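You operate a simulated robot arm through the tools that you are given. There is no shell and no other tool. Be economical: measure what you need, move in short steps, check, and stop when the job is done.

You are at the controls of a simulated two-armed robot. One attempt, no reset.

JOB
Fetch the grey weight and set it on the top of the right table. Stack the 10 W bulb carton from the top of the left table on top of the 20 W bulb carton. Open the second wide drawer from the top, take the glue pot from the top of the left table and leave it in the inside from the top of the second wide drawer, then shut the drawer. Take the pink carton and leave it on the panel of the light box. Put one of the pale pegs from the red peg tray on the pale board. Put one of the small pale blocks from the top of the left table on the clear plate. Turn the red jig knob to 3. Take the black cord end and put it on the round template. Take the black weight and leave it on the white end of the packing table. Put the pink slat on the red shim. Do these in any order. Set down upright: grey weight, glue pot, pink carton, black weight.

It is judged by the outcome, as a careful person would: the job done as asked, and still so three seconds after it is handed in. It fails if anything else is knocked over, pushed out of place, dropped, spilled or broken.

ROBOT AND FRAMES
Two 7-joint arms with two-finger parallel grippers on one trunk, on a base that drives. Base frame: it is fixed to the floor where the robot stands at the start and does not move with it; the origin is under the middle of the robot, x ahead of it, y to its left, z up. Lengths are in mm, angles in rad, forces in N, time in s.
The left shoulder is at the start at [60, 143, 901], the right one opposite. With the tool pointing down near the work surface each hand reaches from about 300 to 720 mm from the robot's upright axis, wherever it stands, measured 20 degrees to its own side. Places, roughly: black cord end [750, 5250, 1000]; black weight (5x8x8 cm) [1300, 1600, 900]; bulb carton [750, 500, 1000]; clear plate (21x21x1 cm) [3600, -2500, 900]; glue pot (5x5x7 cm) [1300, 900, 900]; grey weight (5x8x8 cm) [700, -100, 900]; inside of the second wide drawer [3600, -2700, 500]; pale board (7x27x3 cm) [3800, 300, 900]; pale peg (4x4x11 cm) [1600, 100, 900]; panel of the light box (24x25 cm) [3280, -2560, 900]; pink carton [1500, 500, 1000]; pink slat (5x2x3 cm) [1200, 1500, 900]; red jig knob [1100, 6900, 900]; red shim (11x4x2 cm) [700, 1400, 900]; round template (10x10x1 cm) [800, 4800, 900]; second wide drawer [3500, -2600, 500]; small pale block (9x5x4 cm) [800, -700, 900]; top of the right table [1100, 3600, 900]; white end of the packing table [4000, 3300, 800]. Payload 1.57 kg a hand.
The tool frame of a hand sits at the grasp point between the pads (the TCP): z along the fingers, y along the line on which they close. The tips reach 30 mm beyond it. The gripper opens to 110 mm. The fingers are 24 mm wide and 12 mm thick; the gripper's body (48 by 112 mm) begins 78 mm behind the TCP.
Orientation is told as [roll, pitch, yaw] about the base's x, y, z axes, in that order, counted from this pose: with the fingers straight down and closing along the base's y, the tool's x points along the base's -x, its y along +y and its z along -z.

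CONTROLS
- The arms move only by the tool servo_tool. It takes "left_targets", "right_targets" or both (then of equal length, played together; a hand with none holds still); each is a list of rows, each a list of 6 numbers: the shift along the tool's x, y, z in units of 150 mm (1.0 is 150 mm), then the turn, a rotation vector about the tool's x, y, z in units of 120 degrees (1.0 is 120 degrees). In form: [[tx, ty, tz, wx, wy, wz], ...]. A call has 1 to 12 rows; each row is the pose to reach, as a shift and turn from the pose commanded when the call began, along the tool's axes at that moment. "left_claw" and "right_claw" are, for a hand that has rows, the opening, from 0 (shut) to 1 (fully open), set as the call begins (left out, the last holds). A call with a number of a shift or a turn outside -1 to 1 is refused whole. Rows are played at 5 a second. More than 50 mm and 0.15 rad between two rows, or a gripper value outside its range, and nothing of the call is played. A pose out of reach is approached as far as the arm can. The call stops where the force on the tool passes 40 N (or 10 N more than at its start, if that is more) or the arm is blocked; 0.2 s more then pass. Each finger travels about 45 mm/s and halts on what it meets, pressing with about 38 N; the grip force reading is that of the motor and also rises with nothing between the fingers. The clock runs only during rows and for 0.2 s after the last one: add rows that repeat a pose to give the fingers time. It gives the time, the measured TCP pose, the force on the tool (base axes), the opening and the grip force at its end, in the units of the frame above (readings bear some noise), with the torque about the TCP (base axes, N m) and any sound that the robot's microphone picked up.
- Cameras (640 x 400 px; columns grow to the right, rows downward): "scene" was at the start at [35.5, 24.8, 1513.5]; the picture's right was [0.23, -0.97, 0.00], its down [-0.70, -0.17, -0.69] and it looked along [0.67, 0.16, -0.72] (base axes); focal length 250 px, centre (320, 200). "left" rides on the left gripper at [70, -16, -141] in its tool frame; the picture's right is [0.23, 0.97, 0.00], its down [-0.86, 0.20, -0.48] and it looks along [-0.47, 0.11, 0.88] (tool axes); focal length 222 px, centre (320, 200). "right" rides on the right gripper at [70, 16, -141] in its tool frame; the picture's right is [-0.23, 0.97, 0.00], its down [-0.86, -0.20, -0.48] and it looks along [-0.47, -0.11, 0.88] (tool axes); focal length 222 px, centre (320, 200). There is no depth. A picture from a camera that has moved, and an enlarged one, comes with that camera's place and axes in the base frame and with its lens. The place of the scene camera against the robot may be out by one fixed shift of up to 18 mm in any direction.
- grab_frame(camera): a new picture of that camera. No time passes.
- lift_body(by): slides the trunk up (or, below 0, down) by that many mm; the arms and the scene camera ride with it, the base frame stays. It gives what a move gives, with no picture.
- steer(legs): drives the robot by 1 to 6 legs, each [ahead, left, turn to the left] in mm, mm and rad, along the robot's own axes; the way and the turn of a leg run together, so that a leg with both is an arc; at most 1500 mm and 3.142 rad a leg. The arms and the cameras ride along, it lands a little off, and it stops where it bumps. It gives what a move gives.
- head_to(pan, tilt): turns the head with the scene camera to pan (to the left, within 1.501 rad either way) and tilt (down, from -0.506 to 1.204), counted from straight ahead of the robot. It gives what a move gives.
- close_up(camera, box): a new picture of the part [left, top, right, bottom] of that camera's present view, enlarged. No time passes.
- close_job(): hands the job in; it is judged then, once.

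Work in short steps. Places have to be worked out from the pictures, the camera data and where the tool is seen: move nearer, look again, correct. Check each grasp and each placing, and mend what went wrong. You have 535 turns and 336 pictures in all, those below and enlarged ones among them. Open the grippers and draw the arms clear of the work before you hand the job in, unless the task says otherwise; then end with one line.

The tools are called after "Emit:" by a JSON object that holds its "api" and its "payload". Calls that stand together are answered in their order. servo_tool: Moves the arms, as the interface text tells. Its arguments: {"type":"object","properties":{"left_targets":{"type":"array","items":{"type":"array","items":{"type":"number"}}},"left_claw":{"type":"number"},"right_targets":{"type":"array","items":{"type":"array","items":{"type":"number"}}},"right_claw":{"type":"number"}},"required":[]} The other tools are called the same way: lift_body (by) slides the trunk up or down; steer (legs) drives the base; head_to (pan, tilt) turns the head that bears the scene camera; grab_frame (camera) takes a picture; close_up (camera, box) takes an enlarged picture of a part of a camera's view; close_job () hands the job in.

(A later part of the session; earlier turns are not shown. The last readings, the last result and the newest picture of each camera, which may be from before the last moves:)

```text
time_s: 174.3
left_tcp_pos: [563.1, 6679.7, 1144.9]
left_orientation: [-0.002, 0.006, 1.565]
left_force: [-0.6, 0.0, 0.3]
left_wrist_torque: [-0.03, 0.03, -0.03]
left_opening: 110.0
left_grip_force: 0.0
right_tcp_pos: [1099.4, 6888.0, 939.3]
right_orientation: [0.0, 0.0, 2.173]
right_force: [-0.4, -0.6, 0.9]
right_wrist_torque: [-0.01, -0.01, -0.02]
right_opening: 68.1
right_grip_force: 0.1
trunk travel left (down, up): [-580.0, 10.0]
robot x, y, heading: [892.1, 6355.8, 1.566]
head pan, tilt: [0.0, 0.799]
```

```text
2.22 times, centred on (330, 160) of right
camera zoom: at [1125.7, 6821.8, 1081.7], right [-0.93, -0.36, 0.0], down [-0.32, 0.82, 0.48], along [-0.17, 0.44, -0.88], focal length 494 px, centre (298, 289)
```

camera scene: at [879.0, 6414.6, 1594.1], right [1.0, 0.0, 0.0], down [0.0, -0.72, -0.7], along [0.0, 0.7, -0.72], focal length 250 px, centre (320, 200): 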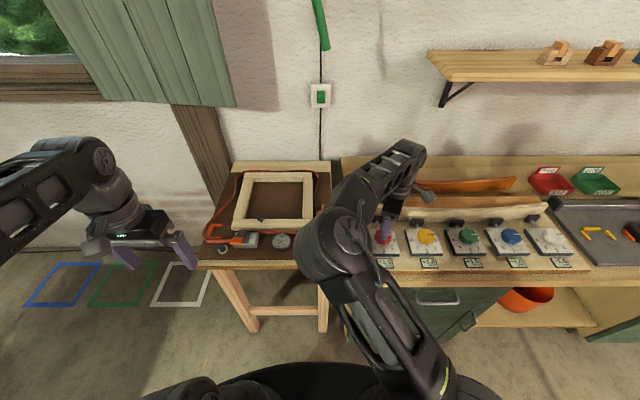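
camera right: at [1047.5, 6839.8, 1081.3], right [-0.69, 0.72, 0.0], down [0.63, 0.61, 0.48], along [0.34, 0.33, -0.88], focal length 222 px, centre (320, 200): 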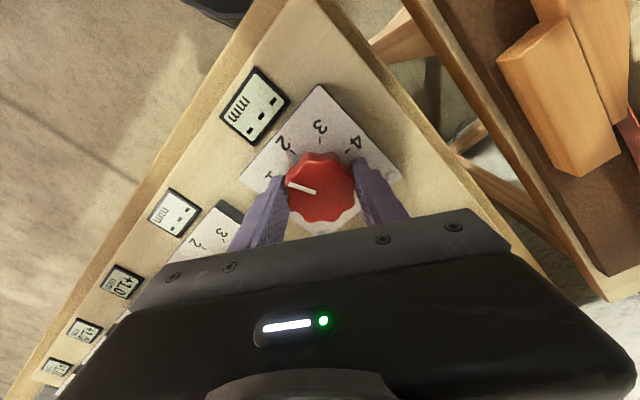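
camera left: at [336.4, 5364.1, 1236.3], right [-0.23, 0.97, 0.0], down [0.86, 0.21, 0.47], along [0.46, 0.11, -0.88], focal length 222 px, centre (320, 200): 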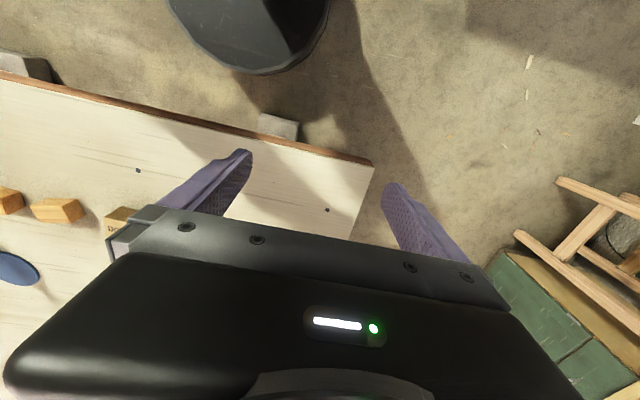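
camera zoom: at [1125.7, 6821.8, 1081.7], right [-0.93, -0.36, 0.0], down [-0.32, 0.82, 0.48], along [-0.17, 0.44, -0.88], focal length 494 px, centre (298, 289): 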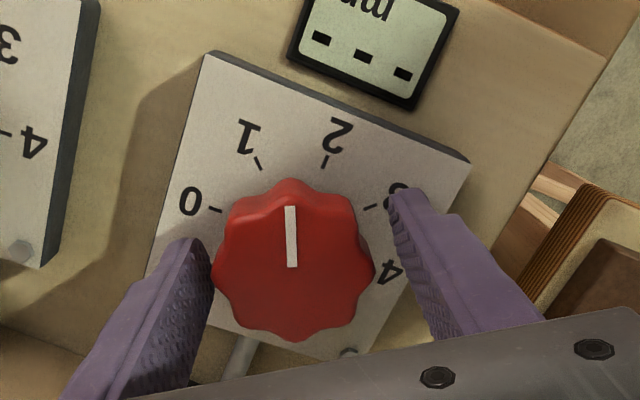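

Pointer now at ≈−68°; target −135°. I regrip and turn another 67°.

Emit:
{"api": "servo_tool", "payload": {"right_targets": [[0, 0, 0, 0, 0, 0], [0, 0, 0, 0, 0, 0], [0, 0, 0, 0, 0, 0], [0, 0, 0, 0, 0, 0]], "right_claw": 0.2}}

Emit:
{"api": "servo_tool", "payload": {"right_targets": [[0, 0, 0, 0, 0, 0.07], [0, 0, 0, 0, 0, 0.14], [0, 0, 0, 0, 0, 0.21], [0, 0, 0, 0, 0, 0.28], [0, 0, 0, 0, 0, 0.35], [0, 0, 0, 0, 0, 0.42], [0, 0, 0, 0, 0, 0.49], [0, 0, 0, 0, 0, 0.555]]}}

Emit:
{"api": "servo_tool", "payload": {"right_targets": [[0, 0, 0, 0, 0, 0], [0, 0, 0, 0, 0, 0], [0, 0, 0, 0, 0, 0]], "right_claw": 0.62}}

Emit:
{"api": "servo_tool", "payload": {"right_targets": [[0, 0, -0.15, 0, 0, 0], [0, 0, -0.4, 0, 0, 0], [0, 0, -0.65, 0, 0, 0]]}}

Emit:
{"api": "close_up", "payload": {"camera": "right", "box": [230, 70, 430, 250]}}

```text
time_s: 175.3
left_tcp_pos: [564.6, 6681.2, 1146.6]
left_orientation: [0.0, 0.004, 1.565]
left_force: [0.0, -0.3, -0.1]
left_wrist_torque: [0.01, -0.02, 0.0]
left_opening: 110.0
left_grip_force: 0.0
right_tcp_pos: [1101.2, 6889.4, 938.9]
right_orientation: [-0.002, -0.001, 2.17]
right_force: [9.3, 9.4, 2.3]
right_wrist_torque: [0.52, -0.48, -0.03]
right_opening: 51.2
right_grip_force: 41.2
trunk travel left (down, up): [-580.0, 10.0]
robot x, y, heading: [890.2, 6358.6, 1.563]
head pan, tilt: [0.0, 0.799]
```

```text
time_s: 177.2
left_tcp_pos: [564.6, 6680.8, 1145.0]
left_orientation: [-0.003, 0.006, 1.565]
left_force: [-0.5, 0.3, 0.0]
left_wrist_torque: [-0.01, -0.01, -0.01]
left_opening: 109.8
left_grip_force: 0.1
right_tcp_pos: [1097.6, 6890.2, 939.1]
right_orientation: [0.002, -0.003, 1.006]
right_force: [4.3, 13.7, 20.4]
right_wrist_torque: [-0.23, 0.18, 0.02]
right_opening: 51.1
right_grip_force: 45.3
trunk travel left (down, up): [-580.0, 10.0]
robot x, y, heading: [889.7, 6359.3, 1.567]
head pan, tilt: [0.0, 0.799]
```

```text
time_s: 177.9
left_tcp_pos: [564.8, 6679.3, 1144.0]
left_orientation: [-0.002, 0.006, 1.566]
left_force: [0.3, -0.3, 0.7]
left_wrist_torque: [-0.03, 0.05, 0.0]
left_opening: 110.0
left_grip_force: 0.1
right_tcp_pos: [1099.1, 6887.6, 939.6]
right_orientation: [0.001, 0.003, 1.006]
right_force: [-0.4, 0.3, -0.5]
right_wrist_torque: [0.01, 0.04, 0.0]
right_opening: 67.9
right_grip_force: 0.0
trunk travel left (down, up): [-580.0, 10.0]
robot x, y, heading: [888.2, 6356.1, 1.566]
head pan, tilt: [0.0, 0.799]
```

```text
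time_s: 178.8
left_tcp_pos: [564.3, 6679.6, 1145.5]
left_orientation: [-0.001, 0.005, 1.565]
left_force: [0.3, -0.3, 0.7]
left_wrist_torque: [0.01, -0.04, 0.0]
left_opening: 110.2
left_grip_force: 0.1
right_tcp_pos: [1104.8, 6880.4, 1032.1]
right_orientation: [0.004, -0.003, 1.011]
right_force: [0.2, -0.4, 0.4]
right_wrist_torque: [0.0, 0.01, 0.01]
right_opening: 68.1
right_grip_force: 0.0
right hand out of reach, approached as far as the arm can: row 3
trunk travel left (down, up): [-580.0, 10.0]
robot x, y, heading: [893.8, 6358.0, 1.564]
head pan, tilt: [0.0, 0.799]
```

```text
2.22 times, centred on (330, 160) of right
camera zoom: at [1054.9, 6830.7, 1173.6], right [-0.71, 0.71, 0.0], down [0.62, 0.62, 0.48], along [0.34, 0.34, -0.88], focal length 494 px, centre (298, 289)
```

zoom: 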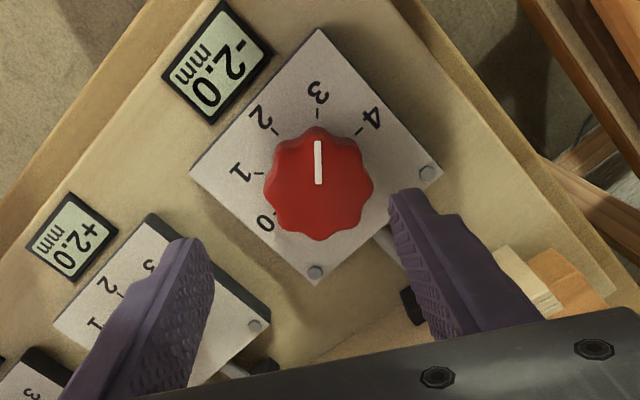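

The pointer sits on 3. I realign and raise the right hand, back away from the bench and drive right to the far aisle.

Emit:
{"api": "servo_tool", "payload": {"right_targets": [[0.1, 0, -0.05, 0, 0, -0.066], [0.2, 0, -0.1, 0, 0, -0.133], [0.3, 0, -0.15, 0, 0, -0.2], [0.4, 0, -0.2, 0, 0, -0.265]]}}

Emit:
{"api": "steer", "payload": {"legs": [[-250, 0, 0], [0, -1400, 0]]}}

Emit:
{"api": "head_to", "payload": {"pan": -1.4, "tilt": 0.4}}

Emit:
{"api": "grab_frame", "payload": {"camera": "scene"}}

```text
time_s: 179.8
left_tcp_pos: [562.6, 6680.0, 1145.9]
left_orientation: [-0.003, 0.005, 1.566]
left_force: [0.5, 0.0, 0.3]
left_wrist_torque: [-0.03, 0.0, -0.03]
left_opening: 110.0
left_grip_force: 0.1
right_tcp_pos: [1074.3, 6831.7, 1060.5]
right_orientation: [0.0, 0.001, 1.565]
right_force: [0.1, 0.6, 1.0]
right_wrist_torque: [0.01, 0.02, -0.04]
right_opening: 68.4
right_grip_force: 0.0
trunk travel left (down, up): [-580.0, 10.0]
robot x, y, heading: [890.8, 6355.9, 1.57]
head pan, tilt: [0.0, 0.799]
```

```text
time_s: 188.1
left_tcp_pos: [1942.2, 6439.0, 1145.1]
left_orientation: [-0.002, 0.004, 1.613]
left_force: [-0.1, -0.4, -0.5]
left_wrist_torque: [-0.01, -0.02, 0.03]
left_opening: 110.0
left_grip_force: 0.0
right_tcp_pos: [2445.4, 6613.5, 1060.4]
right_orientation: [0.0, 0.0, 1.609]
right_force: [0.1, -0.6, -0.1]
right_wrist_torque: [0.01, -0.02, 0.01]
right_opening: 68.1
right_grip_force: 0.0
trunk travel left (down, up): [-580.0, 10.0]
robot x, y, heading: [2283.2, 6135.0, 1.608]
head pan, tilt: [0.0, 0.799]
```

```text
time_s: 189.7
left_tcp_pos: [1942.4, 6439.4, 1145.2]
left_orientation: [-0.003, 0.005, 1.613]
left_force: [1.2, 0.5, -0.5]
left_wrist_torque: [-0.01, -0.02, 0.0]
left_opening: 110.0
left_grip_force: 0.1
right_tcp_pos: [2445.1, 6613.1, 1062.1]
right_orientation: [-0.001, 0.0, 1.609]
right_force: [-0.4, 0.7, -0.1]
right_wrist_torque: [0.05, -0.01, -0.01]
right_opening: 68.3
right_grip_force: 0.0
trunk travel left (down, up): [-580.0, 10.0]
robot x, y, heading: [2284.7, 6131.8, 1.609]
head pan, tilt: [-1.4, 0.4]
```

```text
221 pictures are left
camera scene: at [2363.7, 6127.6, 1629.2], right [0.21, -0.98, 0.0], down [-0.38, -0.08, -0.92], along [0.9, 0.2, -0.39], focal length 250 px, centre (320, 200)
```

scene: 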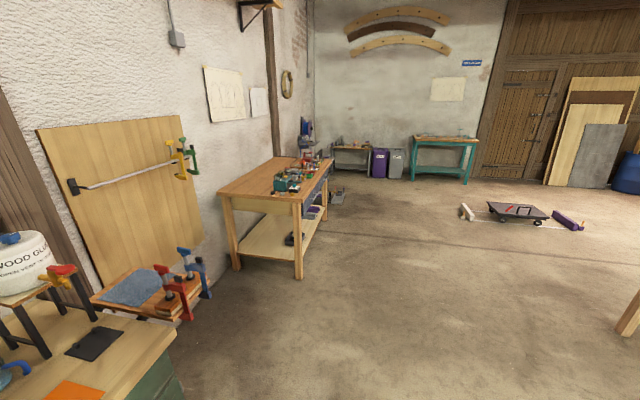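

Open floor. I turn to face −x (heading π) and look along the aisle.

Emit:
{"api": "steer", "payload": {"legs": [[0, 0, 1.535], [0, 1400, 0]]}}

Emit:
{"api": "head_to", "payload": {"pan": 1.2, "tilt": 0.4}}

Emit:
{"api": "grab_frame", "payload": {"camera": "scene"}}

```text
time_s: 200.2
left_tcp_pos: [1938.4, 4437.8, 1145.2]
left_orientation: [-0.003, 0.004, 3.123]
left_force: [0.4, -0.3, 0.1]
left_wrist_torque: [0.0, 0.0, -0.05]
left_opening: 110.1
left_grip_force: 0.1
right_tcp_pos: [1794.9, 4949.2, 1060.6]
right_orientation: [0.0, -0.001, 3.118]
right_force: [0.2, -0.2, 0.6]
right_wrist_torque: [0.0, -0.01, -0.01]
right_opening: 68.0
right_grip_force: 0.1
trunk travel left (down, up): [-580.0, 10.0]
robot x, y, heading: [2266.8, 4759.1, 3.124]
head pan, tilt: [-1.4, 0.4]
```

```text
time_s: 202.6
left_tcp_pos: [1939.3, 4438.8, 1145.2]
left_orientation: [-0.001, 0.006, 3.122]
left_force: [-0.3, -0.3, -0.5]
left_wrist_torque: [-0.05, 0.03, 0.04]
left_opening: 110.2
left_grip_force: 0.1
right_tcp_pos: [1795.0, 4950.4, 1061.3]
right_orientation: [0.0, -0.001, 3.119]
right_force: [0.3, 0.3, 1.0]
right_wrist_torque: [0.0, 0.0, -0.04]
right_opening: 68.3
right_grip_force: 0.1
trunk travel left (down, up): [-580.0, 10.0]
robot x, y, heading: [2264.7, 4760.7, 3.116]
head pan, tilt: [1.201, 0.4]
```

```text
220 pictures are left
camera scene: at [2248.0, 4680.1, 1629.2], right [-0.93, 0.38, 0.0], down [0.15, 0.36, -0.92], along [-0.35, -0.85, -0.39], focal length 250 px, centre (320, 200)
```

scene: 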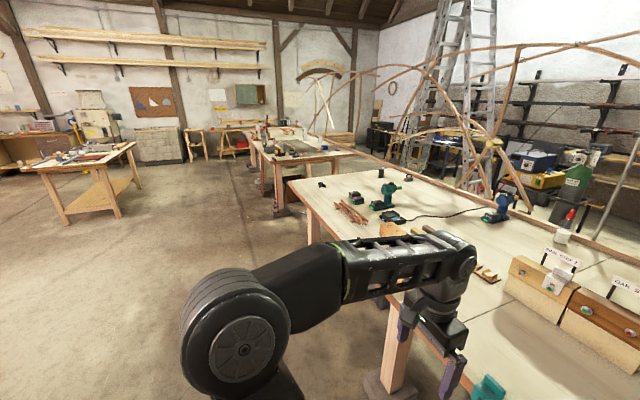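

Emit:
{"api": "steer", "payload": {"legs": [[0, 1500, 0.02], [0, 1000, 0.02]]}}

Emit:
{"api": "head_to", "payload": {"pan": 0.5, "tilt": 0.5}}

Emit:
{"api": "grab_frame", "payload": {"camera": "scene"}}

```text
time_s: 214.8
left_tcp_pos: [1946.0, 1916.4, 1145.4]
left_orientation: [-0.001, 0.005, -3.117]
left_force: [0.3, -0.4, 0.3]
left_wrist_torque: [0.0, 0.02, -0.02]
left_opening: 110.1
left_grip_force: 0.1
right_tcp_pos: [1779.3, 2421.8, 1061.6]
right_orientation: [0.001, -0.001, -3.122]
right_force: [-0.2, 0.6, -0.5]
right_wrist_torque: [-0.03, -0.02, 0.02]
right_opening: 68.3
right_grip_force: 0.0
trunk travel left (down, up): [-580.0, 10.0]
robot x, y, heading: [2257.8, 2250.4, -3.118]
head pan, tilt: [1.201, 0.4]
```

```text
time_s: 215.9
left_tcp_pos: [1944.3, 1917.3, 1145.0]
left_orientation: [-0.004, 0.006, -3.116]
left_force: [0.6, -0.1, 0.0]
left_wrist_torque: [-0.03, -0.01, 0.0]
left_opening: 109.8
left_grip_force: 0.0
right_tcp_pos: [1779.9, 2422.4, 1061.0]
right_orientation: [0.001, -0.001, -3.119]
right_force: [-0.2, 0.3, 0.7]
right_wrist_torque: [-0.01, 0.03, 0.02]
right_opening: 68.2
right_grip_force: 0.0
trunk travel left (down, up): [-580.0, 10.0]
robot x, y, heading: [2253.0, 2254.9, -3.118]
head pan, tilt: [0.499, 0.499]
```

```text
219 pictures are left
camera scene: at [2196.5, 2214.0, 1620.1], right [-0.5, 0.87, 0.0], down [0.41, 0.24, -0.88], along [-0.76, -0.44, -0.48], focal length 250 px, centre (320, 200)
```

scene: 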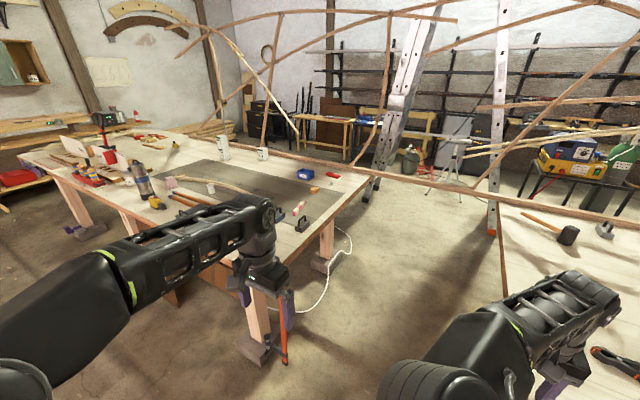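

Black weight ≈(1330,1607), slat ≈(1220,1480). The gap between the tables (y≈1660–2460) lets me work from the table's end. I turn to face −y and enter the gap partway.

Emit:
{"api": "steer", "payload": {"legs": [[0, 0, 1.547], [170, 0, 0], [0, -700, 0]]}}

Emit:
{"api": "head_to", "payload": {"pan": -0.3, "tilt": 0.7}}

Emit:
{"api": "grab_frame", "payload": {"camera": "scene"}}

```text
time_s: 224.6
left_tcp_pos: [1880.5, 1757.8, 1145.6]
left_orientation: [-0.002, 0.004, -1.568]
left_force: [0.8, 0.4, -0.4]
left_wrist_torque: [-0.02, -0.02, -0.02]
left_opening: 109.7
left_grip_force: 0.1
right_tcp_pos: [1373.2, 1603.0, 1060.7]
right_orientation: [-0.001, 0.001, -1.57]
right_force: [-0.4, -0.4, -0.7]
right_wrist_torque: [-0.01, -0.03, 0.0]
right_opening: 68.2
right_grip_force: 0.0
trunk travel left (down, up): [-580.0, 10.0]
robot x, y, heading: [1554.7, 2077.6, -1.566]
head pan, tilt: [0.499, 0.499]
```

```text
time_s: 225.7
left_tcp_pos: [1881.9, 1759.0, 1144.7]
left_orientation: [-0.002, 0.004, -1.569]
left_force: [-0.3, 0.0, -0.7]
left_wrist_torque: [-0.03, 0.0, 0.0]
left_opening: 109.9
left_grip_force: 0.0
right_tcp_pos: [1372.1, 1602.5, 1060.8]
right_orientation: [0.001, -0.001, -1.572]
right_force: [-0.1, 0.4, 1.0]
right_wrist_torque: [-0.03, 0.02, 0.03]
right_opening: 68.2
right_grip_force: 0.1
trunk travel left (down, up): [-580.0, 10.0]
robot x, y, heading: [1549.8, 2074.2, -1.57]
head pan, tilt: [-0.3, 0.7]
```

```text
218 pictures are left
camera scene: at [1514.1, 2033.0, 1602.4], right [-0.96, 0.29, 0.0], down [0.19, 0.62, -0.77], along [-0.22, -0.73, -0.64], focal length 250 px, centre (320, 200)
```

scene: 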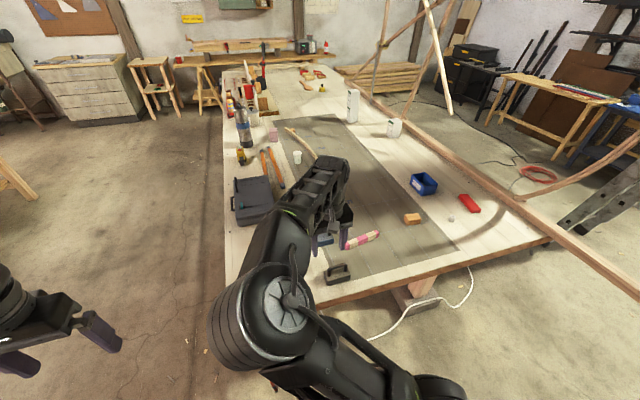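

Emit:
{"api": "close_up", "payload": {"camera": "scene", "box": [280, 180, 500, 310]}}

Emit:
{"api": "grab_frame", "payload": {"camera": "right"}}

```text
2.91 times, centred on (390, 245) of scene
camera zoom: at [1514.1, 2033.0, 1602.4], right [-0.96, 0.29, 0.0], down [0.19, 0.62, -0.77], along [-0.22, -0.73, -0.64], focal length 726 px, centre (116, 69)
```

zoom: 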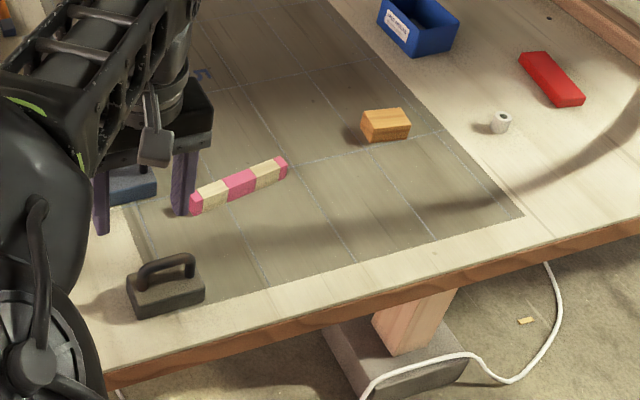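

```text
216 pictures are left
camera right: at [1389.4, 1673.0, 1203.3], right [0.97, -0.23, 0.0], down [-0.2, -0.86, 0.48], along [-0.11, -0.47, -0.88], focal length 222 px, centre (320, 200)
```

right: 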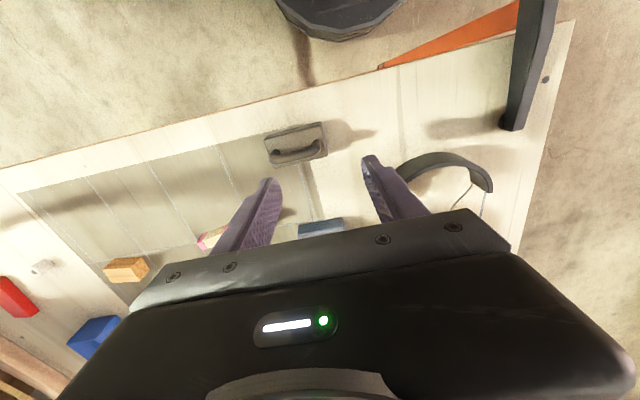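

The "pink slat" may be a striped bar or one piece of it; I need a closer view. I move the robot 190 mm further in and extend the right hand over it.

Emit:
{"api": "steer", "payload": {"legs": [[0, -190, 0]]}}

Emit:
{"api": "servo_tool", "payload": {"right_targets": [[-0.25, 0, 0, 0, 0, 0], [-0.5, 0, 0, 0, 0, 0], [-0.75, 0, 0, 0, 0, 0]]}}

Emit:
{"api": "grab_frame", "payload": {"camera": "right"}}

```text
time_s: 227.3
left_tcp_pos: [1691.8, 1759.5, 1146.4]
left_orientation: [0.001, 0.003, -1.565]
left_force: [0.0, -0.3, -0.2]
left_wrist_torque: [-0.01, -0.01, 0.03]
left_opening: 110.1
left_grip_force: 0.0
right_tcp_pos: [1183.2, 1601.4, 1060.9]
right_orientation: [0.002, 0.0, -1.57]
right_force: [0.5, -0.6, 0.0]
right_wrist_torque: [-0.03, -0.02, -0.01]
right_opening: 68.4
right_grip_force: 0.0
trunk travel left (down, up): [-580.0, 10.0]
robot x, y, heading: [1363.7, 2076.0, -1.573]
head pan, tilt: [-0.3, 0.7]
```

```text
time_s: 228.1
left_tcp_pos: [1692.8, 1758.7, 1145.1]
left_orientation: [-0.002, 0.006, -1.566]
left_force: [-0.8, -0.4, -0.3]
left_wrist_torque: [0.01, 0.01, 0.02]
left_opening: 109.9
left_grip_force: 0.0
right_tcp_pos: [1186.4, 1496.5, 1062.2]
right_orientation: [-0.002, -0.002, -1.569]
right_force: [-0.5, -0.7, -0.6]
right_wrist_torque: [-0.04, -0.03, -0.01]
right_opening: 68.3
right_grip_force: 0.0
right hand out of reach, approached as far as the arm can: row 3
trunk travel left (down, up): [-580.0, 10.0]
robot x, y, heading: [1362.5, 2077.4, -1.562]
head pan, tilt: [-0.3, 0.7]
```

```text
215 pictures are left
camera right: at [1202.3, 1566.5, 1204.0], right [0.97, -0.23, 0.0], down [-0.2, -0.85, 0.48], along [-0.11, -0.47, -0.88], focal length 222 px, centre (320, 200)
```

right: 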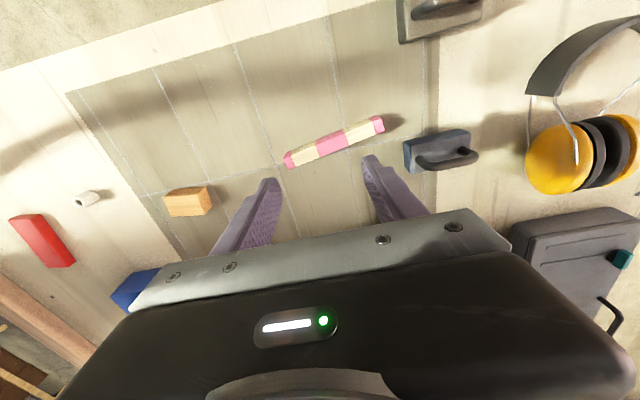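

Emit:
{"api": "close_up", "payload": {"camera": "right", "box": [260, 90, 410, 190]}}

```text
4.00 times, centred on (335, 140) of right
camera zoom: at [1202.3, 1566.5, 1204.0], right [0.97, -0.23, 0.0], down [-0.2, -0.85, 0.48], along [-0.11, -0.47, -0.88], focal length 888 px, centre (260, 440)
```

zoom: 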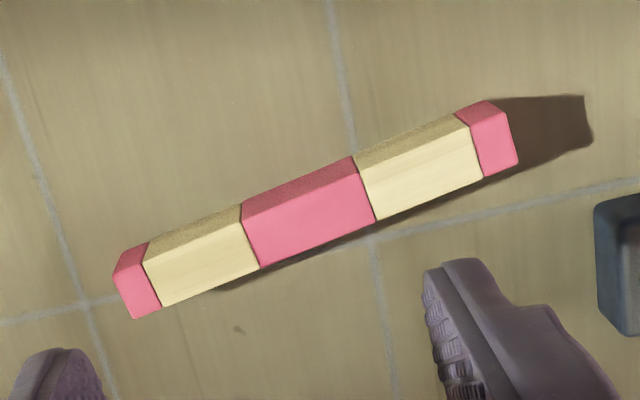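

The slat is one striped bar, centre ≈(1200,1484), 141 mm long at 8.5° to x. I'll use the left hand: retract the right, shift the robot to x≈1050.

Emit:
{"api": "servo_tool", "payload": {"right_targets": [[0.3, 0, 0, 0, 0, 0], [0.6, 0, 0, 0, 0, 0], [0.9, 0, 0, 0, 0, 0]]}}

Emit:
{"api": "steer", "payload": {"legs": [[0, -310, 0]]}}

Emit:
{"api": "servo_tool", "payload": {"left_targets": [[-0.08, -0.05, 0, 0, 0, -0.0684], [-0.16, -0.1, 0, 0, 0, -0.1368], [-0.24, -0.15, 0, 0, 0, -0.2052], [-0.32, -0.2, 0, 0, 0, -0.2736], [-0.4, -0.25, 0, 0, 0, -0.342], [-0.48, -0.3, 0, 0, 0, -0.4104], [-0.56, -0.35, 0, 0, 0, -0.4788], [-0.64, -0.4, 0, 0, 0, -0.5472], [-0.72, -0.45, 0, 0, 0, -0.6156], [-0.8, -0.5, 0, 0, 0, -0.684], [-0.9, -0.55, 0, 0, 0, -0.7524], [-1, -0.6, 0, 0, 0, -0.8208]]}}

Emit:
{"api": "grab_frame", "payload": {"camera": "left"}}

Emit:
{"api": "head_to", "payload": {"pan": 0.0, "tilt": 0.8}}

Emit:
{"api": "grab_frame", "payload": {"camera": "scene"}}

```text
time_s: 228.9
left_tcp_pos: [1693.5, 1758.3, 1144.8]
left_orientation: [0.0, 0.004, -1.565]
left_force: [0.8, 0.3, -0.1]
left_wrist_torque: [-0.06, 0.01, -0.02]
left_opening: 110.0
left_grip_force: 0.0
right_tcp_pos: [1186.7, 1633.3, 1062.9]
right_orientation: [0.001, -0.002, -1.569]
right_force: [0.0, 0.6, 0.5]
right_wrist_torque: [0.0, 0.03, 0.0]
right_opening: 68.3
right_grip_force: 0.1
trunk travel left (down, up): [-580.0, 10.0]
robot x, y, heading: [1364.8, 2075.9, -1.562]
head pan, tilt: [-0.3, 0.7]
```

```text
time_s: 230.9
left_tcp_pos: [1386.3, 1756.2, 1145.5]
left_orientation: [-0.002, 0.005, -1.565]
left_force: [0.2, 0.1, -0.3]
left_wrist_torque: [-0.01, -0.03, 0.0]
left_opening: 109.8
left_grip_force: 0.1
right_tcp_pos: [877.8, 1629.1, 1062.3]
right_orientation: [-0.001, 0.0, -1.567]
right_force: [-1.2, 1.0, 0.1]
right_wrist_torque: [-0.01, -0.05, 0.01]
right_opening: 68.3
right_grip_force: 0.0
trunk travel left (down, up): [-580.0, 10.0]
robot x, y, heading: [1054.5, 2074.7, -1.559]
head pan, tilt: [-0.3, 0.7]
```

```text
time_s: 233.5
left_tcp_pos: [1297.5, 1607.8, 1144.4]
left_orientation: [0.006, -0.001, 0.158]
left_force: [1.1, -0.4, -0.1]
left_wrist_torque: [-0.01, 0.01, 0.0]
left_opening: 109.9
left_grip_force: 0.1
right_tcp_pos: [879.8, 1629.3, 1060.8]
right_orientation: [0.001, 0.0, -1.567]
right_force: [0.0, 0.5, 0.1]
right_wrist_torque: [0.01, 0.02, 0.01]
right_opening: 68.3
right_grip_force: 0.0
trunk travel left (down, up): [-580.0, 10.0]
robot x, y, heading: [1057.9, 2082.0, -1.563]
head pan, tilt: [-0.3, 0.7]
```

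```text
213 pictures are left
camera left: at [1232.0, 1579.9, 1285.1], right [-0.38, 0.93, 0.01], down [0.81, 0.33, 0.48], along [0.44, 0.19, -0.88], focal length 222 px, centre (320, 200)
```

left: 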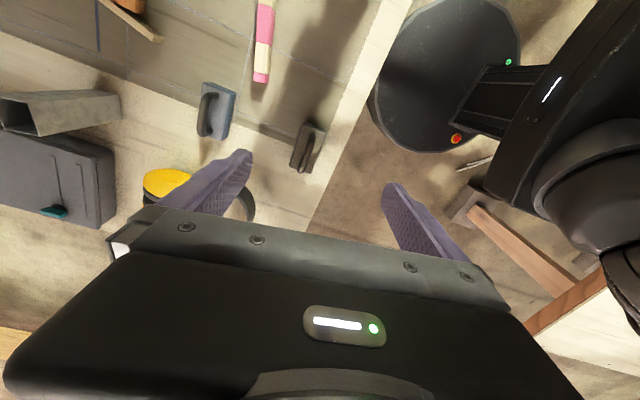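

```text
time_s: 234.3
left_tcp_pos: [1297.0, 1606.2, 1144.5]
left_orientation: [0.006, 0.001, 0.154]
left_force: [-0.3, -0.9, -0.1]
left_wrist_torque: [0.0, -0.02, 0.02]
left_opening: 110.2
left_grip_force: 0.0
right_tcp_pos: [878.5, 1628.7, 1062.0]
right_orientation: [0.0, 0.001, -1.568]
right_force: [-0.3, -0.4, 0.1]
right_wrist_torque: [0.0, 0.04, -0.02]
right_opening: 68.1
right_grip_force: 0.0
trunk travel left (down, up): [-580.0, 10.0]
robot x, y, heading: [1055.0, 2076.6, -1.561]
head pan, tilt: [0.0, 0.799]
```

```text
212 pictures are left
camera scene: at [1043.5, 2030.9, 1594.1], right [-1.0, -0.01, 0.0], down [0.0, 0.72, -0.7], along [0.0, -0.7, -0.72], focal length 250 px, centre (320, 200)
```

scene: 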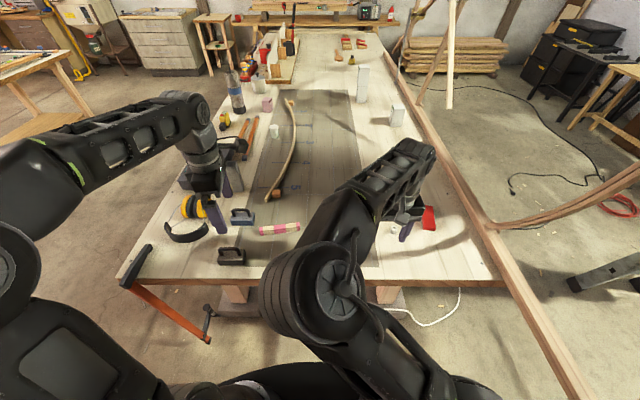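

The left hand is oriented; I move it above the slat's centre.

Emit:
{"api": "servo_tool", "payload": {"left_targets": [[0.19, -0.176, 0.05, 0, 0, 0], [0.38, -0.352, 0.15, 0, 0, 0], [0.57, -0.528, 0.25, 0, 0, 0], [0.764, -0.704, 0.35, 0, 0, 0]]}}

Emit:
{"api": "grab_frame", "payload": {"camera": "left"}}

```text
time_s: 235.3
left_tcp_pos: [1198.5, 1484.4, 1091.5]
left_orientation: [0.005, 0.001, 0.155]
left_force: [0.3, -0.4, -0.6]
left_wrist_torque: [-0.02, 0.0, -0.02]
left_opening: 110.2
left_grip_force: 0.0
right_tcp_pos: [878.8, 1628.5, 1062.0]
right_orientation: [0.002, 0.002, -1.568]
right_force: [-0.4, -0.3, -0.9]
right_wrist_torque: [0.03, -0.01, 0.0]
right_opening: 68.1
right_grip_force: 0.0
trunk travel left (down, up): [-580.0, 10.0]
robot x, y, heading: [1058.5, 2078.7, -1.562]
head pan, tilt: [0.0, 0.799]
```

```text
211 pictures are left
camera left: at [1132.7, 1457.2, 1232.4], right [-0.37, 0.93, 0.01], down [0.81, 0.33, 0.48], along [0.44, 0.18, -0.88], focal length 222 px, centre (320, 200)
```

left: 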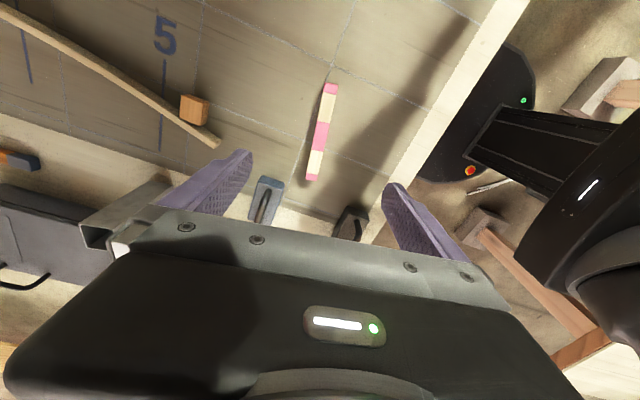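

Centred. I descend to ~915 in two steps.

Emit:
{"api": "servo_tool", "payload": {"left_targets": [[0, 0, 0.25, 0, 0, 0], [0, 0, 0.5, 0, 0, 0], [0, 0, 0.75, 0, 0, 0], [0, 0, 1, 0, 0, 0]], "left_claw": 0.6}}

Emit:
{"api": "servo_tool", "payload": {"left_targets": [[0, 0, 0.1, 0, 0, 0], [0, 0, 0.18, 0, 0, 0]]}}

Emit:
{"api": "grab_frame", "payload": {"camera": "left"}}

```text
time_s: 236.3
left_tcp_pos: [1201.0, 1484.3, 941.3]
left_orientation: [0.007, 0.0, 0.155]
left_force: [-0.5, 0.1, -0.3]
left_wrist_torque: [0.04, 0.01, -0.01]
left_opening: 66.2
left_grip_force: 0.1
right_tcp_pos: [878.6, 1630.9, 1062.6]
right_orientation: [0.0, 0.002, -1.565]
right_force: [-0.7, -0.1, -0.9]
right_wrist_torque: [0.0, 0.0, 0.0]
right_opening: 68.2
right_grip_force: 0.0
trunk travel left (down, up): [-580.0, 10.0]
robot x, y, heading: [1055.9, 2078.6, -1.563]
head pan, tilt: [0.0, 0.799]
```

```text
time_s: 236.9
left_tcp_pos: [1199.2, 1485.4, 914.8]
left_orientation: [0.005, 0.0, 0.155]
left_force: [0.4, 0.3, -0.6]
left_wrist_torque: [-0.04, -0.01, -0.03]
left_opening: 66.0
left_grip_force: 0.0
right_tcp_pos: [879.3, 1629.8, 1062.6]
right_orientation: [-0.002, -0.001, -1.568]
right_force: [-0.4, 0.5, -0.5]
right_wrist_torque: [0.03, 0.02, 0.0]
right_opening: 68.1
right_grip_force: 0.0
trunk travel left (down, up): [-580.0, 10.0]
robot x, y, heading: [1057.4, 2074.4, -1.567]
head pan, tilt: [0.0, 0.799]
```

```text
210 pictures are left
camera left: at [1135.2, 1459.4, 1056.0], right [-0.37, 0.93, 0.01], down [0.81, 0.33, 0.48], along [0.44, 0.18, -0.88], focal length 222 px, centre (320, 200)
```

left: 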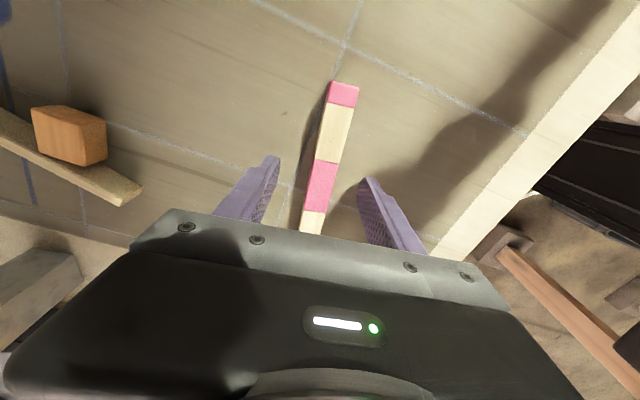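

The fingers straddle the pink centre. I close and lift slightly.

Emit:
{"api": "servo_tool", "payload": {"left_targets": [[0, 0, 0, 0, 0, 0], [0, 0, 0, 0, 0, 0], [0, 0, 0, 0, 0, 0], [0, 0, 0, 0, 0, 0], [0, 0, 0, 0, 0, 0]], "left_claw": 0.05}}

Emit:
{"api": "servo_tool", "payload": {"left_targets": [[0, 0, -0.1, 0, 0, 0], [0, 0, -0.3, 0, 0, 0], [0, 0, -0.5, 0, 0, 0]]}}

Emit:
{"api": "grab_frame", "payload": {"camera": "left"}}

```text
time_s: 238.1
left_tcp_pos: [1199.3, 1485.9, 915.4]
left_orientation: [0.005, -0.001, 0.153]
left_force: [-0.7, -0.1, -0.4]
left_wrist_torque: [0.02, -0.02, 0.04]
left_opening: 17.1
left_grip_force: 31.6
right_tcp_pos: [878.7, 1629.0, 1061.9]
right_orientation: [-0.001, 0.003, -1.569]
right_force: [-0.4, 0.7, -0.1]
right_wrist_torque: [0.02, 0.02, 0.01]
right_opening: 68.0
right_grip_force: 0.1
trunk travel left (down, up): [-580.0, 10.0]
robot x, y, heading: [1056.4, 2076.1, -1.573]
head pan, tilt: [0.0, 0.799]
```

```text
time_s: 238.9
left_tcp_pos: [1202.1, 1485.7, 990.1]
left_orientation: [0.007, 0.0, 0.155]
left_force: [-0.3, 0.4, -0.8]
left_wrist_torque: [0.02, -0.01, -0.04]
left_opening: 16.9
left_grip_force: 32.1
right_tcp_pos: [879.5, 1630.8, 1061.7]
right_orientation: [0.0, 0.0, -1.568]
right_force: [-1.2, 0.5, -0.1]
right_wrist_torque: [-0.02, 0.02, -0.02]
right_opening: 68.2
right_grip_force: 0.0
trunk travel left (down, up): [-580.0, 10.0]
robot x, y, heading: [1058.7, 2074.9, -1.565]
head pan, tilt: [0.0, 0.799]
```

```text
209 pictures are left
camera left: at [1136.4, 1460.3, 1130.8], right [-0.37, 0.93, 0.01], down [0.81, 0.33, 0.48], along [0.44, 0.18, -0.88], focal length 222 px, centre (320, 200)
```

left: 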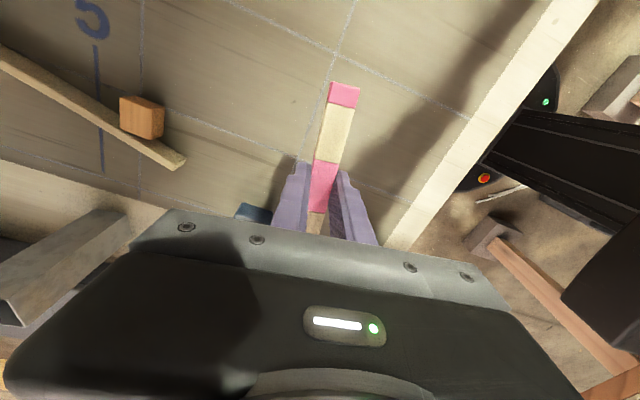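

The slat is held (17 mm). I raise it, tuck the right hand, then reposition: right 60, forward 75, turn right 0.9.

Emit:
{"api": "servo_tool", "payload": {"left_targets": [[0, 0, -0.2, 0, 0, 0], [0, 0, -0.4, 0, 0, 0], [0, 0, -0.6, 0, 0, 0]], "right_targets": [[0.2, 0, 0, 0, 0, 0], [0.4, 0, 0, 0, 0, 0], [0.6, 0, 0, 0, 0, 0]]}}

Emit:
{"api": "steer", "payload": {"legs": [[0, -60, 0], [70, 0, 0]]}}

Emit:
{"api": "steer", "payload": {"legs": [[0, 0, -0.9]]}}

Emit:
{"api": "grab_frame", "payload": {"camera": "scene"}}

Emit:
{"api": "grab_frame", "payload": {"camera": "left"}}

```text
time_s: 239.7
left_tcp_pos: [1199.7, 1486.2, 1080.0]
left_orientation: [0.004, 0.002, 0.154]
left_force: [0.6, 0.1, -0.6]
left_wrist_torque: [-0.02, -0.01, 0.02]
left_opening: 16.9
left_grip_force: 32.1
right_tcp_pos: [878.6, 1721.6, 1064.5]
right_orientation: [0.002, 0.0, -1.568]
right_force: [0.6, 0.4, 0.2]
right_wrist_torque: [-0.04, -0.01, -0.01]
right_opening: 68.4
right_grip_force: 0.0
trunk travel left (down, up): [-580.0, 10.0]
robot x, y, heading: [1057.4, 2074.0, -1.568]
head pan, tilt: [0.0, 0.799]
```

```text
time_s: 241.3
left_tcp_pos: [1138.8, 1414.5, 1078.7]
left_orientation: [0.007, -0.001, 0.154]
left_force: [0.8, 0.5, -1.5]
left_wrist_torque: [0.05, -0.02, -0.01]
left_opening: 16.7
left_grip_force: 31.9
right_tcp_pos: [818.5, 1648.8, 1063.8]
right_orientation: [0.0, 0.002, -1.569]
right_force: [0.1, -1.0, 0.0]
right_wrist_torque: [0.03, 0.0, -0.03]
right_opening: 68.4
right_grip_force: 0.1
trunk travel left (down, up): [-580.0, 10.0]
robot x, y, heading: [996.6, 2008.1, -1.566]
head pan, tilt: [0.0, 0.799]
```

```text
time_s: 244.0
left_tcp_pos: [629.2, 1521.8, 1079.3]
left_orientation: [0.004, -0.001, -0.732]
left_force: [1.0, 0.8, -0.5]
left_wrist_torque: [-0.02, -0.01, 0.0]
left_opening: 17.2
left_grip_force: 31.8
right_tcp_pos: [607.1, 1920.0, 1063.1]
right_orientation: [0.0, 0.001, -2.459]
right_force: [-0.2, 0.6, 0.3]
right_wrist_torque: [0.01, 0.0, 0.0]
right_opening: 68.3
right_grip_force: 0.1
trunk travel left (down, up): [-580.0, 10.0]
robot x, y, heading: [998.5, 2008.8, -2.459]
head pan, tilt: [0.0, 0.799]
```

```text
208 pictures are left
camera scene: at [944.5, 1980.0, 1594.1], right [-0.63, 0.77, 0.0], down [0.55, 0.46, -0.7], along [-0.54, -0.44, -0.72], focal length 250 px, centre (320, 200)
```

scene: 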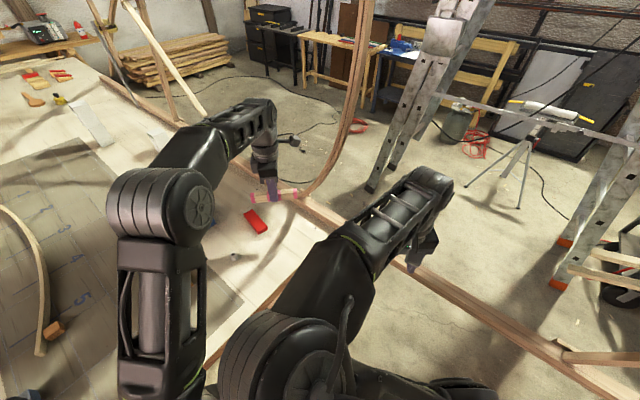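

```text
207 pictures are left
camera left: at [566.0, 1557.8, 1219.6], right [0.48, 0.87, 0.01], down [0.77, -0.43, 0.48], along [0.42, -0.23, -0.88], focal length 222 px, centre (320, 200)
```

left: 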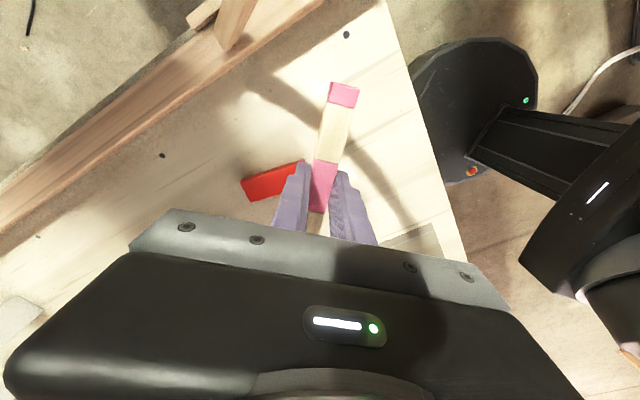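

The shim is ≈(652,1431), long axis ≈83°. I move over it while rotating the slat to match.

Emit:
{"api": "servo_tool", "payload": {"left_targets": [[-0.074, -0.05, 0, 0, 0, 0.067], [-0.148, -0.1, 0, 0, 0, 0.134], [-0.223, -0.15, 0, 0, 0, 0.201], [-0.297, -0.2, 0, 0, 0, 0.268], [-0.371, -0.25, 0, 0, 0, 0.335], [-0.446, -0.3, 0, 0, 0, 0.402], [-0.52, -0.349, 0, 0, 0, 0.47]]}}

Emit:
{"api": "grab_frame", "payload": {"camera": "left"}}

Emit:
{"api": "grab_frame", "payload": {"camera": "scene"}}

```text
time_s: 245.6
left_tcp_pos: [647.3, 1444.0, 1079.2]
left_orientation: [-0.002, -0.001, -1.579]
left_force: [0.2, 0.2, 0.3]
left_wrist_torque: [0.01, 0.0, 0.01]
left_opening: 16.6
left_grip_force: 32.7
left hand out of reach, approached as far as the arm can: row 7
right_tcp_pos: [607.5, 1918.7, 1064.2]
right_orientation: [0.0, 0.0, -2.457]
right_force: [-0.2, -0.2, -0.4]
right_wrist_torque: [0.01, -0.03, -0.02]
right_opening: 68.1
right_grip_force: 0.1
trunk travel left (down, up): [-580.0, 10.0]
robot x, y, heading: [997.2, 2004.5, -2.453]
head pan, tilt: [0.0, 0.799]
```

```text
206 pictures are left
camera left: at [633.0, 1514.9, 1220.2], right [0.98, 0.22, 0.0], down [0.19, -0.86, 0.48], along [0.1, -0.47, -0.88], focal length 222 px, centre (320, 200)
```

left: 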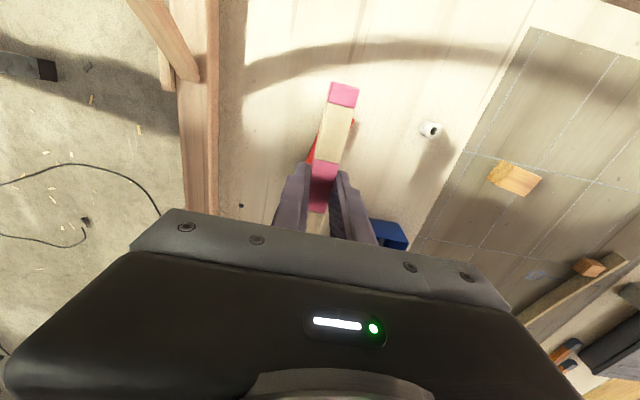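

```text
205 pictures are left
camera scene: at [944.8, 1979.8, 1594.1], right [-0.63, 0.77, 0.0], down [0.55, 0.46, -0.7], along [-0.54, -0.44, -0.72], focal length 250 px, centre (320, 200)
```

scene: 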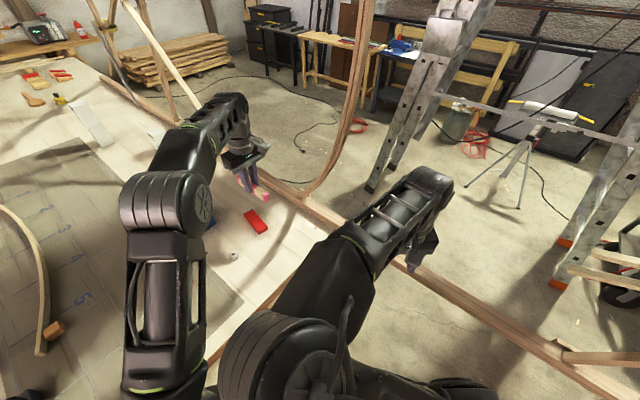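

At the reach limit. I drive 40 mm closer, then re-centre on the shim (≈(657,1429), ≈77°) with 14° more turn.

Emit:
{"api": "steer", "payload": {"legs": [[45, 0, 0]]}}

Emit:
{"api": "servo_tool", "payload": {"left_targets": [[0.03, 0.1, 0.1, 0, 0, 0.04], [0.05, 0.2, 0.2, 0, 0, 0.08], [0.08, 0.29, 0.4, 0, 0, 0.117]]}}

Emit:
{"api": "grab_frame", "payload": {"camera": "left"}}

```text
time_s: 246.5
left_tcp_pos: [611.4, 1414.9, 1078.7]
left_orientation: [-0.001, 0.002, -1.577]
left_force: [-1.1, -0.1, 0.1]
left_wrist_torque: [0.02, -0.03, 0.0]
left_opening: 16.8
left_grip_force: 31.9
right_tcp_pos: [571.4, 1890.9, 1063.2]
right_orientation: [0.0, 0.003, -2.459]
right_force: [-0.2, -0.4, -0.6]
right_wrist_torque: [0.0, -0.05, -0.03]
right_opening: 68.1
right_grip_force: 0.0
trunk travel left (down, up): [-580.0, 10.0]
robot x, y, heading: [958.5, 1978.5, -2.456]
head pan, tilt: [0.0, 0.799]
```

```text
time_s: 247.3
left_tcp_pos: [655.4, 1429.9, 1018.8]
left_orientation: [-0.003, -0.002, -1.826]
left_force: [-0.2, 0.2, -0.5]
left_wrist_torque: [0.0, 0.02, 0.03]
left_opening: 16.7
left_grip_force: 32.0
right_tcp_pos: [573.7, 1891.5, 1064.0]
right_orientation: [0.0, 0.001, -2.46]
right_force: [-0.3, -0.1, 0.7]
right_wrist_torque: [0.03, 0.01, 0.01]
right_opening: 68.1
right_grip_force: 0.1
trunk travel left (down, up): [-580.0, 10.0]
robot x, y, heading: [961.1, 1978.0, -2.458]
head pan, tilt: [0.0, 0.799]
```

```text
204 pictures are left
camera left: at [658.0, 1501.9, 1159.9], right [1.0, -0.03, 0.0], down [-0.02, -0.88, 0.48], along [-0.01, -0.48, -0.88], focal length 222 px, centre (320, 200)
```

left: 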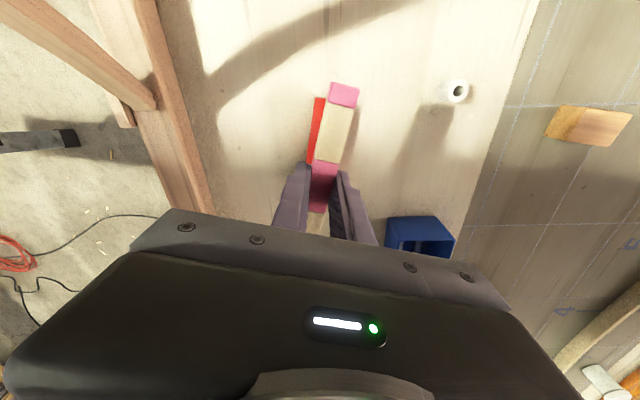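

Aligned in angle; the slat should go ~9 mm to +x. I shift and lower to just above the shim.

Emit:
{"api": "servo_tool", "payload": {"left_targets": [[0.015, 0.06, 0.1, 0, 0, 0], [0.015, 0.06, 0.3, 0, 0, 0], [0.015, 0.06, 0.48, 0, 0, 0]]}}

Emit:
{"api": "grab_frame", "payload": {"camera": "left"}}

```text
time_s: 248.1
left_tcp_pos: [662.8, 1428.7, 947.4]
left_orientation: [-0.001, 0.001, -1.823]
left_force: [0.3, 0.2, -1.1]
left_wrist_torque: [0.02, -0.01, -0.01]
left_opening: 16.6
left_grip_force: 31.9
right_tcp_pos: [572.8, 1890.8, 1063.9]
right_orientation: [-0.001, 0.002, -2.461]
right_force: [0.0, -0.3, -0.4]
right_wrist_torque: [-0.01, -0.03, 0.01]
right_opening: 68.1
right_grip_force: 0.1
trunk travel left (down, up): [-580.0, 10.0]
robot x, y, heading: [961.8, 1975.3, -2.451]
head pan, tilt: [0.0, 0.799]
```

```text
203 pictures are left
camera left: at [666.1, 1500.6, 1088.3], right [1.0, -0.02, 0.0], down [-0.02, -0.88, 0.48], along [-0.01, -0.48, -0.88], focal length 222 px, centre (320, 200)
```

left: 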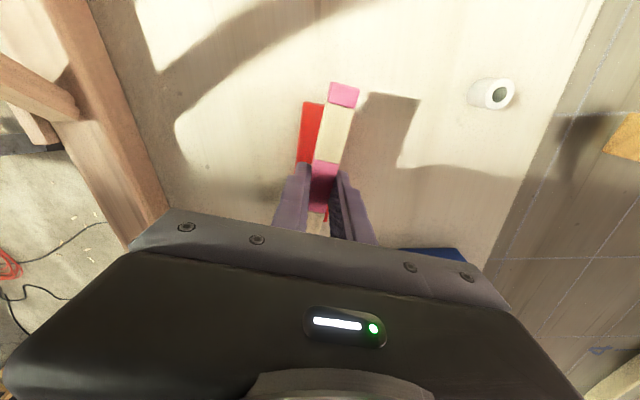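

Well aligned. I lower the last ~12 mm in small steps.

Emit:
{"api": "servo_tool", "payload": {"left_targets": [[0.01, 0.01, 0.03, 0, 0, 0], [0.01, 0.01, 0.06, 0, 0, 0], [0.01, 0.01, 0.075, 0, 0, 0], [0.01, 0.01, 0.085, 0, 0, 0]]}}

```text
time_s: 249.1
left_tcp_pos: [666.2, 1429.0, 935.0]
left_orientation: [-0.002, 0.0, -1.824]
left_force: [-0.3, -0.4, -0.4]
left_wrist_torque: [-0.01, -0.02, -0.03]
left_opening: 17.1
left_grip_force: 31.4
right_tcp_pos: [572.7, 1892.0, 1062.9]
right_orientation: [-0.001, 0.001, -2.46]
right_force: [0.2, 0.2, 0.0]
right_wrist_torque: [0.0, -0.02, 0.01]
right_opening: 68.2
right_grip_force: 0.2
trunk travel left (down, up): [-580.0, 10.0]
robot x, y, heading: [960.6, 1978.8, -2.453]
head pan, tilt: [0.0, 0.799]
```

Emit:
{"api": "servo_tool", "payload": {"left_targets": [[0, 0, 0.01, 0, 0, 0], [0, 0, 0.02, 0, 0, 0], [0, 0, 0.03, 0, 0, 0]]}}

Emit:
{"api": "grab_frame", "payload": {"camera": "left"}}

```text
time_s: 249.9
left_tcp_pos: [665.8, 1428.9, 932.9]
left_orientation: [-0.002, -0.005, -1.822]
left_force: [1.7, -3.0, 23.4]
left_wrist_torque: [0.45, -0.19, -0.01]
left_opening: 16.8
left_grip_force: 31.4
right_tcp_pos: [574.0, 1892.0, 1063.9]
right_orientation: [0.0, -0.001, -2.46]
right_force: [0.0, 0.1, 0.2]
right_wrist_torque: [0.0, -0.01, -0.03]
right_opening: 68.2
right_grip_force: 0.0
trunk travel left (down, up): [-580.0, 10.0]
robot x, y, heading: [965.9, 1978.8, -2.454]
head pan, tilt: [0.0, 0.799]
```

```text
202 pictures are left
camera left: at [669.6, 1502.1, 1073.4], right [1.0, -0.02, -0.01], down [-0.02, -0.88, 0.48], along [-0.02, -0.48, -0.88], focal length 222 px, centre (320, 200)
```

left: 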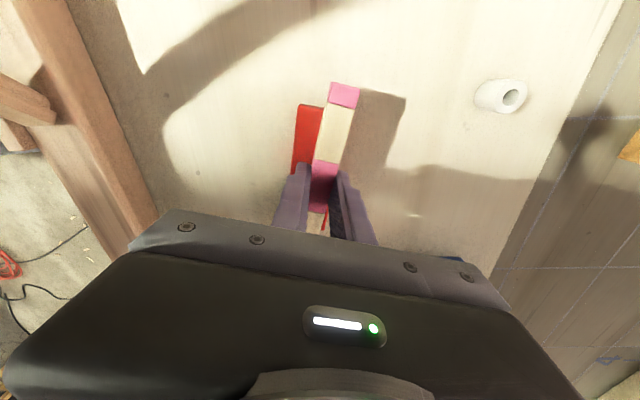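

Contact, but the slat sits ~7 mm right of the shim's midline. I lift 4 mm, shift −7 mm in x, and lower again.

Emit:
{"api": "servo_tool", "payload": {"left_targets": [[0, 0, -0.04, 0, 0, 0], [-0.01, -0.047, -0.04, 0, 0, 0], [-0.01, -0.047, -0.02, 0, 0, 0], [-0.01, -0.047, -0.008, 0, 0, 0]]}}

Emit:
{"api": "grab_frame", "payload": {"camera": "left"}}

```text
time_s: 250.9
left_tcp_pos: [659.4, 1430.9, 933.6]
left_orientation: [-0.001, -0.002, -1.824]
left_force: [2.8, 2.2, 16.8]
left_wrist_torque: [0.12, -0.16, 0.02]
left_opening: 16.7
left_grip_force: 32.2
right_tcp_pos: [573.7, 1892.5, 1063.8]
right_orientation: [-0.001, 0.0, -2.459]
right_force: [0.2, 0.0, -0.4]
right_wrist_torque: [0.02, 0.02, 0.02]
right_opening: 67.9
right_grip_force: 0.0
trunk travel left (down, up): [-580.0, 10.0]
robot x, y, heading: [960.1, 1979.0, -2.457]
head pan, tilt: [0.0, 0.799]
```

```text
201 pictures are left
camera left: at [662.4, 1502.9, 1073.7], right [1.0, -0.02, 0.0], down [-0.02, -0.88, 0.48], along [-0.01, -0.48, -0.88], focal length 222 px, centre (320, 200)
```

left: 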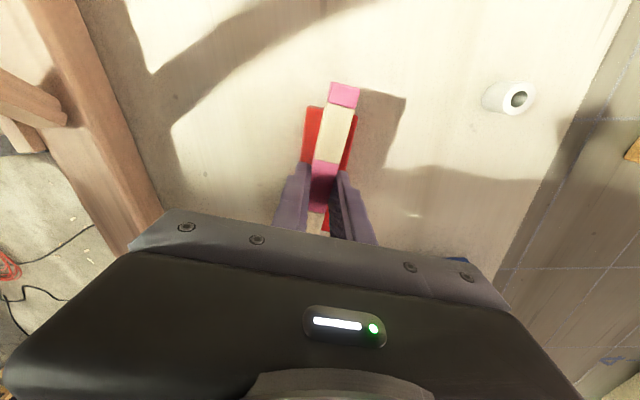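

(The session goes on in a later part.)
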